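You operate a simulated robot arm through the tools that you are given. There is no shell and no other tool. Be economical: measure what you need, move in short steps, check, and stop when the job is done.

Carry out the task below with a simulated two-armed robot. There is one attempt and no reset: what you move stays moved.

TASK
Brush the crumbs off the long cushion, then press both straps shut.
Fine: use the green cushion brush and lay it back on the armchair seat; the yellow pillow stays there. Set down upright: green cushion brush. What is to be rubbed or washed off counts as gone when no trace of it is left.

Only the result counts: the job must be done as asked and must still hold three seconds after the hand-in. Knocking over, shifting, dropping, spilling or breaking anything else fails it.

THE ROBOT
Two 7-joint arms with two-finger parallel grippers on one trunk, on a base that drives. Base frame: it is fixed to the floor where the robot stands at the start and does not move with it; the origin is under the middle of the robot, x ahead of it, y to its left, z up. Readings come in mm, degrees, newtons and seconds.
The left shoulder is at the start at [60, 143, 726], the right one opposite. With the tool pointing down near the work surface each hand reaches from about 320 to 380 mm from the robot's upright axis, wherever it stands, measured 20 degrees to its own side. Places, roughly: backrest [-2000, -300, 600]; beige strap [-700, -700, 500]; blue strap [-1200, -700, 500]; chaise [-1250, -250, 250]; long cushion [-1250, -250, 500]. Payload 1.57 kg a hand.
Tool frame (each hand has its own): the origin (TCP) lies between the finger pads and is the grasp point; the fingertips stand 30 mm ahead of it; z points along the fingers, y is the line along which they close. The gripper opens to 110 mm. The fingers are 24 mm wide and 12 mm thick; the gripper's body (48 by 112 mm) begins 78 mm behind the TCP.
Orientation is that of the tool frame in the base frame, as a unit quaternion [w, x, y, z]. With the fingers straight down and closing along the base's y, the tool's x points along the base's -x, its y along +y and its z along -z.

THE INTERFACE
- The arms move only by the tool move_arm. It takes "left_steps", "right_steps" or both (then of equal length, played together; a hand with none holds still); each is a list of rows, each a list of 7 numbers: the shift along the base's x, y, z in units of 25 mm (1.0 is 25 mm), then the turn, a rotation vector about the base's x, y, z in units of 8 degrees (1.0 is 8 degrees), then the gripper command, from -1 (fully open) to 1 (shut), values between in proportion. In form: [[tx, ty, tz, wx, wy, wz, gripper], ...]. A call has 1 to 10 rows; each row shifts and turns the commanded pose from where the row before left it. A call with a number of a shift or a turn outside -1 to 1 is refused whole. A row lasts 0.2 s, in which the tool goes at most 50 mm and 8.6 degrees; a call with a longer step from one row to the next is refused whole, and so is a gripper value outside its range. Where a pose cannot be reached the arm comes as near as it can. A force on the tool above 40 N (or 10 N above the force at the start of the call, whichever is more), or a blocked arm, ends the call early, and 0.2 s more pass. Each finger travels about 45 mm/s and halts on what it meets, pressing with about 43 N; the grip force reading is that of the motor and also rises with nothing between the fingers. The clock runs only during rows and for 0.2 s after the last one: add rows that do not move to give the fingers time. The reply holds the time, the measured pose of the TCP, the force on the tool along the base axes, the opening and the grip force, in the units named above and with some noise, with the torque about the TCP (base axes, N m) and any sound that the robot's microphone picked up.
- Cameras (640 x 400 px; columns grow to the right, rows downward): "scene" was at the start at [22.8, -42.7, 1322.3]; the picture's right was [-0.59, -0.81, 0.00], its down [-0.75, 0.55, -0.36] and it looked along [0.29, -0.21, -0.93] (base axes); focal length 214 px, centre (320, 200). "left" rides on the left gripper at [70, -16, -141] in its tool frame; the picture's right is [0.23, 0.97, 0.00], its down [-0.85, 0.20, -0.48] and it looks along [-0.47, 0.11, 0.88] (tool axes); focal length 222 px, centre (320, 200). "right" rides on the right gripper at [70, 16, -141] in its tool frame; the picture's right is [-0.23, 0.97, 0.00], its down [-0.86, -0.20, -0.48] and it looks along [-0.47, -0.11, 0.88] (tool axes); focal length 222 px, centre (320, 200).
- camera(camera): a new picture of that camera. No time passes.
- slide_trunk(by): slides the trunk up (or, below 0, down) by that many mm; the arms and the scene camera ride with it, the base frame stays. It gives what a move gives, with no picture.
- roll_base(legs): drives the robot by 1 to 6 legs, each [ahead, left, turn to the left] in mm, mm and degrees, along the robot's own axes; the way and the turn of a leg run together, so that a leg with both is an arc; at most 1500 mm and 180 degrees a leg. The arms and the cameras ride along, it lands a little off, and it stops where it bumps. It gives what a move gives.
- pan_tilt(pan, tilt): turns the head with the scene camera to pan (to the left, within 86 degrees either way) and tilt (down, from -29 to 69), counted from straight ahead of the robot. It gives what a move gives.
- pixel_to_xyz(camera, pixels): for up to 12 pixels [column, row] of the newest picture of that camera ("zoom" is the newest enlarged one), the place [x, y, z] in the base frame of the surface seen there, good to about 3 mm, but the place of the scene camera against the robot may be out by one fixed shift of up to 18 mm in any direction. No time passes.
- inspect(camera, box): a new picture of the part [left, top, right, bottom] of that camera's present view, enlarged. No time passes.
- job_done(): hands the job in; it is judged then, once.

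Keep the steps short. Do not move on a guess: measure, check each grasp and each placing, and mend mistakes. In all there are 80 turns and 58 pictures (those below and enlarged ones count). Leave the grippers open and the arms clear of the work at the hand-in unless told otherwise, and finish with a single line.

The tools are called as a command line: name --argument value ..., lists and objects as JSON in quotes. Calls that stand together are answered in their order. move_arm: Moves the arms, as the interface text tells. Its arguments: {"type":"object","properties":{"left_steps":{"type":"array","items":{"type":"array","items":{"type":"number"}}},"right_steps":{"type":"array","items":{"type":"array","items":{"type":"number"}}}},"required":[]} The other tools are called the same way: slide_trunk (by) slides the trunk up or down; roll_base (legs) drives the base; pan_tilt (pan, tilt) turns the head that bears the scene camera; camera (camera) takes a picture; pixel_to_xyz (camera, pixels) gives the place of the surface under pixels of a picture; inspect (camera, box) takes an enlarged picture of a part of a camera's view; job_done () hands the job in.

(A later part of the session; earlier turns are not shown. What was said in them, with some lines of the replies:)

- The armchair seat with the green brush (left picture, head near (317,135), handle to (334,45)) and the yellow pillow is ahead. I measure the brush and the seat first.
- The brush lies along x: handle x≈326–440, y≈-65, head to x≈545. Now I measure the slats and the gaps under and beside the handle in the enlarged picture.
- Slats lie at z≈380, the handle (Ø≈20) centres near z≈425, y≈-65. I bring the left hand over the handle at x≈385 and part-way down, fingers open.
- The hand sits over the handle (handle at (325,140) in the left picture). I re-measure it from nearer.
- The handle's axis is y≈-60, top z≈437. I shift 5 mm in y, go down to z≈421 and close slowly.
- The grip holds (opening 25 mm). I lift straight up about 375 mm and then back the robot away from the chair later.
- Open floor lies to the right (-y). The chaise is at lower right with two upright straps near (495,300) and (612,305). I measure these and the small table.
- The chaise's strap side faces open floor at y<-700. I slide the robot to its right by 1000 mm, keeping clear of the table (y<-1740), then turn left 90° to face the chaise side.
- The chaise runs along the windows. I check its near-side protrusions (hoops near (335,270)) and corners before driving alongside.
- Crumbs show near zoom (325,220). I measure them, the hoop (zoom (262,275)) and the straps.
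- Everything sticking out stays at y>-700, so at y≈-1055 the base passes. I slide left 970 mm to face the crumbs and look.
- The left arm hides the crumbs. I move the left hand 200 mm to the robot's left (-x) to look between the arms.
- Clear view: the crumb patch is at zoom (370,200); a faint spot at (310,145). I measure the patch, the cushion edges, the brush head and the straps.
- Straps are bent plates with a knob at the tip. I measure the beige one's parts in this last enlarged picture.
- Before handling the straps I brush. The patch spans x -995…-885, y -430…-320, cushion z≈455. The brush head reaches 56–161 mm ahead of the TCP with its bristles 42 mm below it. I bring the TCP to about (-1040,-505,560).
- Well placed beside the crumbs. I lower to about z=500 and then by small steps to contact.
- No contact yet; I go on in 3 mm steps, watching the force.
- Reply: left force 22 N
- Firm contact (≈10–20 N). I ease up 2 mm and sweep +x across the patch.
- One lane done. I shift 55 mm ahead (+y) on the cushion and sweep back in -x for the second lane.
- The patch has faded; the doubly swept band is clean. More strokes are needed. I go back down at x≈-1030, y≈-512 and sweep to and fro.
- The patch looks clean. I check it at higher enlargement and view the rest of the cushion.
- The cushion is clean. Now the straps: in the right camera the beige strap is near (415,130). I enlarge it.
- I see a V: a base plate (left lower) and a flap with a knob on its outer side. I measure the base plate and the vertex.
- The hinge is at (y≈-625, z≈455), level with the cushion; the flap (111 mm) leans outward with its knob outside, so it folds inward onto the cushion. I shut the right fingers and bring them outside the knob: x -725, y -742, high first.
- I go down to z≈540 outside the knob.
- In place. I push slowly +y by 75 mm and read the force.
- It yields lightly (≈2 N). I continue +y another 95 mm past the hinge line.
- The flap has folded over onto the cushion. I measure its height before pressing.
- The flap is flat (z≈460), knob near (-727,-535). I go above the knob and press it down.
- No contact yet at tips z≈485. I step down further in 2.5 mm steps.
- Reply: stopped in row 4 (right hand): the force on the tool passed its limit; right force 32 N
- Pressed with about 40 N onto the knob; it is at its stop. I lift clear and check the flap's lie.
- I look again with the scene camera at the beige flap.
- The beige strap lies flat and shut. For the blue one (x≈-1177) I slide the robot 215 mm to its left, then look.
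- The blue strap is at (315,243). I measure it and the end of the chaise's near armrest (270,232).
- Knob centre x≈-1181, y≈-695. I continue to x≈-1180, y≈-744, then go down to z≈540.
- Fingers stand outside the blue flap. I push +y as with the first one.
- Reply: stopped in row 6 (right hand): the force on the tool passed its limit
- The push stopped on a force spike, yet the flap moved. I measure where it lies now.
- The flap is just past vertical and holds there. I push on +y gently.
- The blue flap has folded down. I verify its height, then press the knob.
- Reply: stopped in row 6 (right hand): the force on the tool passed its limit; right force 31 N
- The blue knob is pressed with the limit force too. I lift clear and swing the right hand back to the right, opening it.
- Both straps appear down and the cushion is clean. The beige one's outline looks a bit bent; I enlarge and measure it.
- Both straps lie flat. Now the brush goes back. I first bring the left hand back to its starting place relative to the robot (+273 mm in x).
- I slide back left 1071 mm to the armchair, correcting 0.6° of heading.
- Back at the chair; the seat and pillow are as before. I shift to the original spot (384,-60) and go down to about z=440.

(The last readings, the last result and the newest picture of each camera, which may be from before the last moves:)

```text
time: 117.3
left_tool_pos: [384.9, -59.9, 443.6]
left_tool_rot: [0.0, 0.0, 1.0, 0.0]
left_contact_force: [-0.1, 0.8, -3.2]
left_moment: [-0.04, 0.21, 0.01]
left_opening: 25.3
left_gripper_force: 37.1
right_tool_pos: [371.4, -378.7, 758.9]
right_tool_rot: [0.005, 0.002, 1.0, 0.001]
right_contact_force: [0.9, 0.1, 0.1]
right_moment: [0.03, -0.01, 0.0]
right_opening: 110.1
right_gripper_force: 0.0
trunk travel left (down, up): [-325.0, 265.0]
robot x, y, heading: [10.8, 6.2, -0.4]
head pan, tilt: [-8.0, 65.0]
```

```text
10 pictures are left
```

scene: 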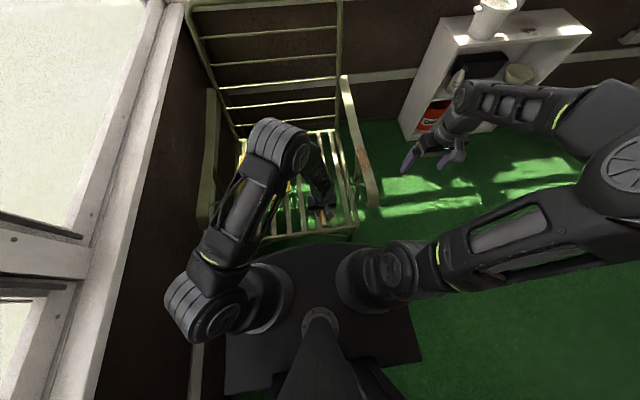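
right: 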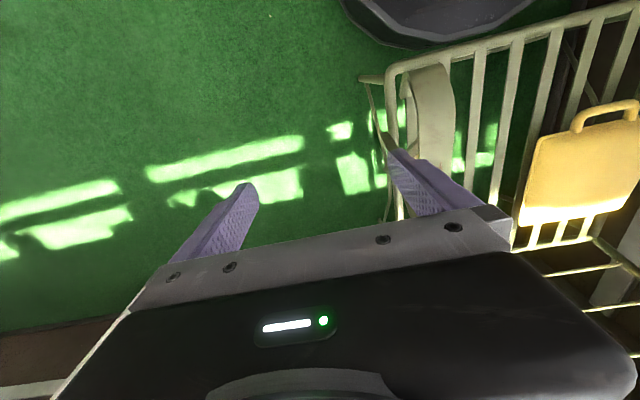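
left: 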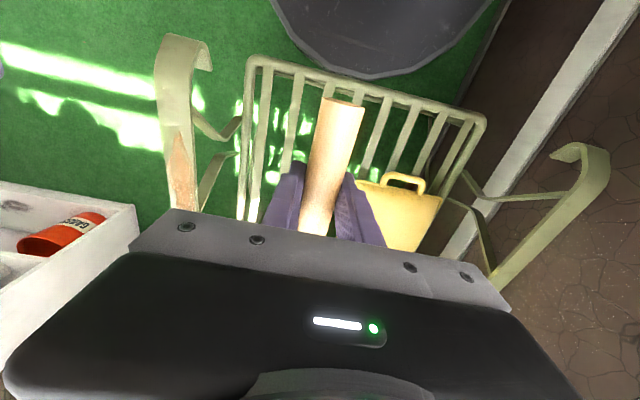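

I lower in small steps and watch for contact near z≈420.

move_arm --left_steps '[[0, 0, -0.3, 0, 0, 0, 1], [0, 0, -0.3, 0, 0, 0, 1], [0, 0, -0.1, 0, 0, 0, 1], [0, 0, -0.08, 0, 0, 0, 1], [0, 0, 0, 0, 0, 0, 1]]'

move_arm --left_steps '[[0, 0, -0.08, 0, 0, 0, 1], [0, 0, 0, 0, 0, 0, 1]]'

```text
time: 118.5
left_tool_pos: [383.8, -60.5, 423.8]
left_tool_rot: [0.001, 0.001, 1.0, 0.0]
left_contact_force: [-3.3, 0.6, 7.7]
left_moment: [0.0, -1.12, 0.05]
left_opening: 25.3
left_gripper_force: 37.0
right_tool_pos: [371.3, -379.7, 758.5]
right_tool_rot: [0.004, 0.002, 1.0, 0.0]
right_contact_force: [0.0, 0.4, 0.0]
right_moment: [-0.02, 0.01, 0.0]
right_opening: 109.8
right_gripper_force: 0.0
trunk travel left (down, up): [-325.0, 265.0]
robot x, y, heading: [10.3, 2.7, 0.1]
head pan, tilt: [-8.0, 65.0]
```

```text
time: 119.2
left_tool_pos: [384.5, -60.7, 421.1]
left_tool_rot: [0.0, 0.001, 1.0, 0.0]
left_contact_force: [-4.2, 0.5, 14.2]
left_moment: [-0.02, -0.7, 0.05]
left_opening: 25.3
left_gripper_force: 36.4
right_tool_pos: [370.7, -380.0, 758.6]
right_tool_rot: [0.005, 0.002, 1.0, 0.0]
right_contact_force: [0.5, 0.3, -0.1]
right_moment: [0.01, 0.0, 0.0]
right_opening: 109.9
right_gripper_force: 0.0
trunk travel left (down, up): [-325.0, 265.0]
robot x, y, heading: [7.9, 5.6, 0.1]
head pan, tilt: [-8.0, 65.0]
```

The brush rests on the slats. I ease up 1.5 mm and open the fingers, then rise straight up.

move_arm --left_steps '[[0, 0, 0.05, 0, 0, 0, 1], [0, 0, 0, 0, 0, 0, 0.3], [0, 0, 0, 0, 0, 0, 0], [0, 0, 0, 0, 0, 0, -0.4], [0, 0, 0, 0, 0, 0, -1], [0, 0, 0, 0, 0, 0, -1], [0, 0, 0, 0, 0, 0, -1], [0, 0, 0, 0, 0, 0, -1], [0, 0, 0, 0, 0, 0, -1]]'

move_arm --left_steps '[[0, 0, 0.5, 0, 0, 0, -1], [0, 0, 1, 0, 0, 0, -1], [0, 0, 1, 0, 0, 0, -1], [0, 0, 1, 0, 0, 0, -1], [0, 0, 1, 0, 0, 0, -1], [0, 0, 1, 0, 0, 0, -1], [0, 0, 1, 0, 0, 0, -1], [0, 0, 1, 0, 0, 0, -1], [0, 0, 1, 0, 0, 0, -1], [0, 0, 1, 0, 0, 0, -1]]'

move_arm --left_steps '[[0, 0, 1, 0, 0, 0, -1], [0, 0, 1, 0, 0, 0, -1], [0, 0, 1, 0, 0, 0, -1], [1, 0, 1, 0, 0, 0, -1], [1, 0, 1, 0, 0, 0, -1], [1, 0, 0, 0, 0, 0, -1]]'

camera --camera "left"

```text
time: 121.2
left_tool_pos: [385.4, -61.2, 422.5]
left_tool_rot: [0.001, -0.001, 1.0, 0.0]
left_contact_force: [0.0, 0.0, 0.8]
left_moment: [-0.02, 0.0, 0.02]
left_opening: 110.0
left_gripper_force: 0.0
right_tool_pos: [371.1, -380.2, 758.6]
right_tool_rot: [0.004, 0.001, 1.0, 0.001]
right_contact_force: [0.0, -1.0, 0.9]
right_moment: [-0.03, 0.01, 0.02]
right_opening: 110.0
right_gripper_force: 0.1
trunk travel left (down, up): [-325.0, 265.0]
robot x, y, heading: [7.1, 4.4, -0.3]
head pan, tilt: [-8.0, 65.0]
```

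```text
time: 123.3
left_tool_pos: [384.4, -62.0, 661.7]
left_tool_rot: [0.001, 0.001, 1.0, 0.001]
left_contact_force: [-0.8, 0.1, -0.4]
left_moment: [0.01, -0.02, -0.02]
left_opening: 109.9
left_gripper_force: 0.0
right_tool_pos: [370.7, -379.2, 758.2]
right_tool_rot: [0.004, 0.002, 1.0, 0.002]
right_contact_force: [0.3, -0.4, -0.3]
right_moment: [0.01, -0.04, 0.0]
right_opening: 110.0
right_gripper_force: 0.1
trunk travel left (down, up): [-325.0, 265.0]
robot x, y, heading: [10.4, 3.1, -0.2]
head pan, tilt: [-8.0, 65.0]
```

```text
time: 124.8
left_tool_pos: [459.7, -60.2, 786.7]
left_tool_rot: [0.0, 0.0, 1.0, 0.0]
left_contact_force: [-0.7, -0.3, -0.1]
left_moment: [0.0, 0.01, 0.02]
left_opening: 110.1
left_gripper_force: 0.0
right_tool_pos: [371.7, -379.2, 758.8]
right_tool_rot: [0.005, 0.001, 1.0, 0.001]
right_contact_force: [-0.1, 0.2, 0.4]
right_moment: [0.0, 0.01, 0.02]
right_opening: 109.9
right_gripper_force: 0.0
trunk travel left (down, up): [-325.0, 265.0]
robot x, y, heading: [8.7, 8.0, 0.0]
head pan, tilt: [-8.0, 65.0]
```

```text
9 pictures are left
```

left: 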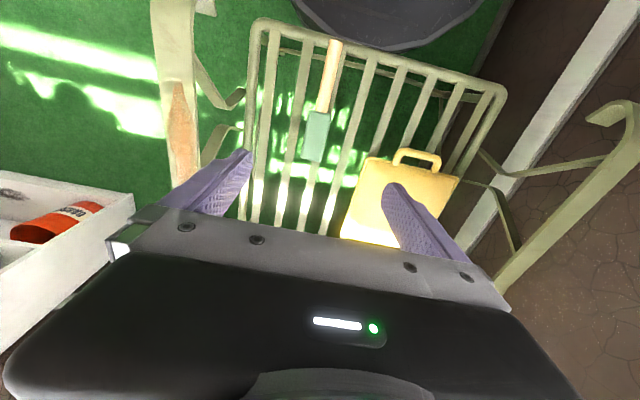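

The brush lies as before, the pillow untouched. I verify its height and take a last look back towards the straps.

pixel_to_xyz --camera "left" --pixels '[[335, 45], [330, 75], [318, 118], [317, 135], [315, 155]]'

pan_tilt --pan -86 --tilt 35

inspect --camera "scene" --box '[460, 250, 640, 400]'

```text
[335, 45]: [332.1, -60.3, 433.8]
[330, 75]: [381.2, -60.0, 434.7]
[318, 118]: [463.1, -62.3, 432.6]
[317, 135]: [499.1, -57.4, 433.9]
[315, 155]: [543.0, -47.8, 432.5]
```

```text
time: 126.3
left_tool_pos: [459.4, -59.3, 786.2]
left_tool_rot: [0.001, 0.0, 1.0, 0.0]
left_contact_force: [0.5, 0.4, 0.8]
left_moment: [0.0, 0.02, 0.01]
left_opening: 110.2
left_gripper_force: 0.1
right_tool_pos: [370.7, -380.8, 758.9]
right_tool_rot: [0.004, 0.002, 1.0, 0.001]
right_contact_force: [0.0, -0.4, 0.3]
right_moment: [-0.05, 0.02, -0.01]
right_opening: 110.0
right_gripper_force: 0.2
trunk travel left (down, up): [-325.0, 265.0]
robot x, y, heading: [10.1, 4.2, 0.0]
head pan, tilt: [-85.9, 35.0]
```

```text
2.67 times, centred on (550, 325) of scene
```

zoom: 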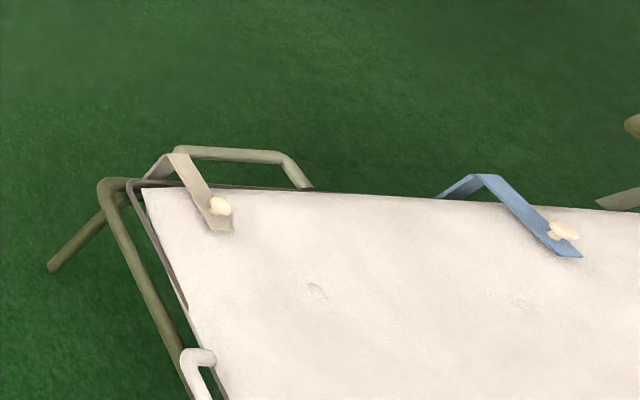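

The brush is level (z≈433) at its old spot, both straps are folded down on a clean cushion, and the grippers are open and clear. I hand in.

job_done

```text
The job is handed in.
```

The crumbs are brushed off the long cushion, both straps are pressed shut, and the green brush is back upright on the armchair seat beside the untouched yellow pillow.
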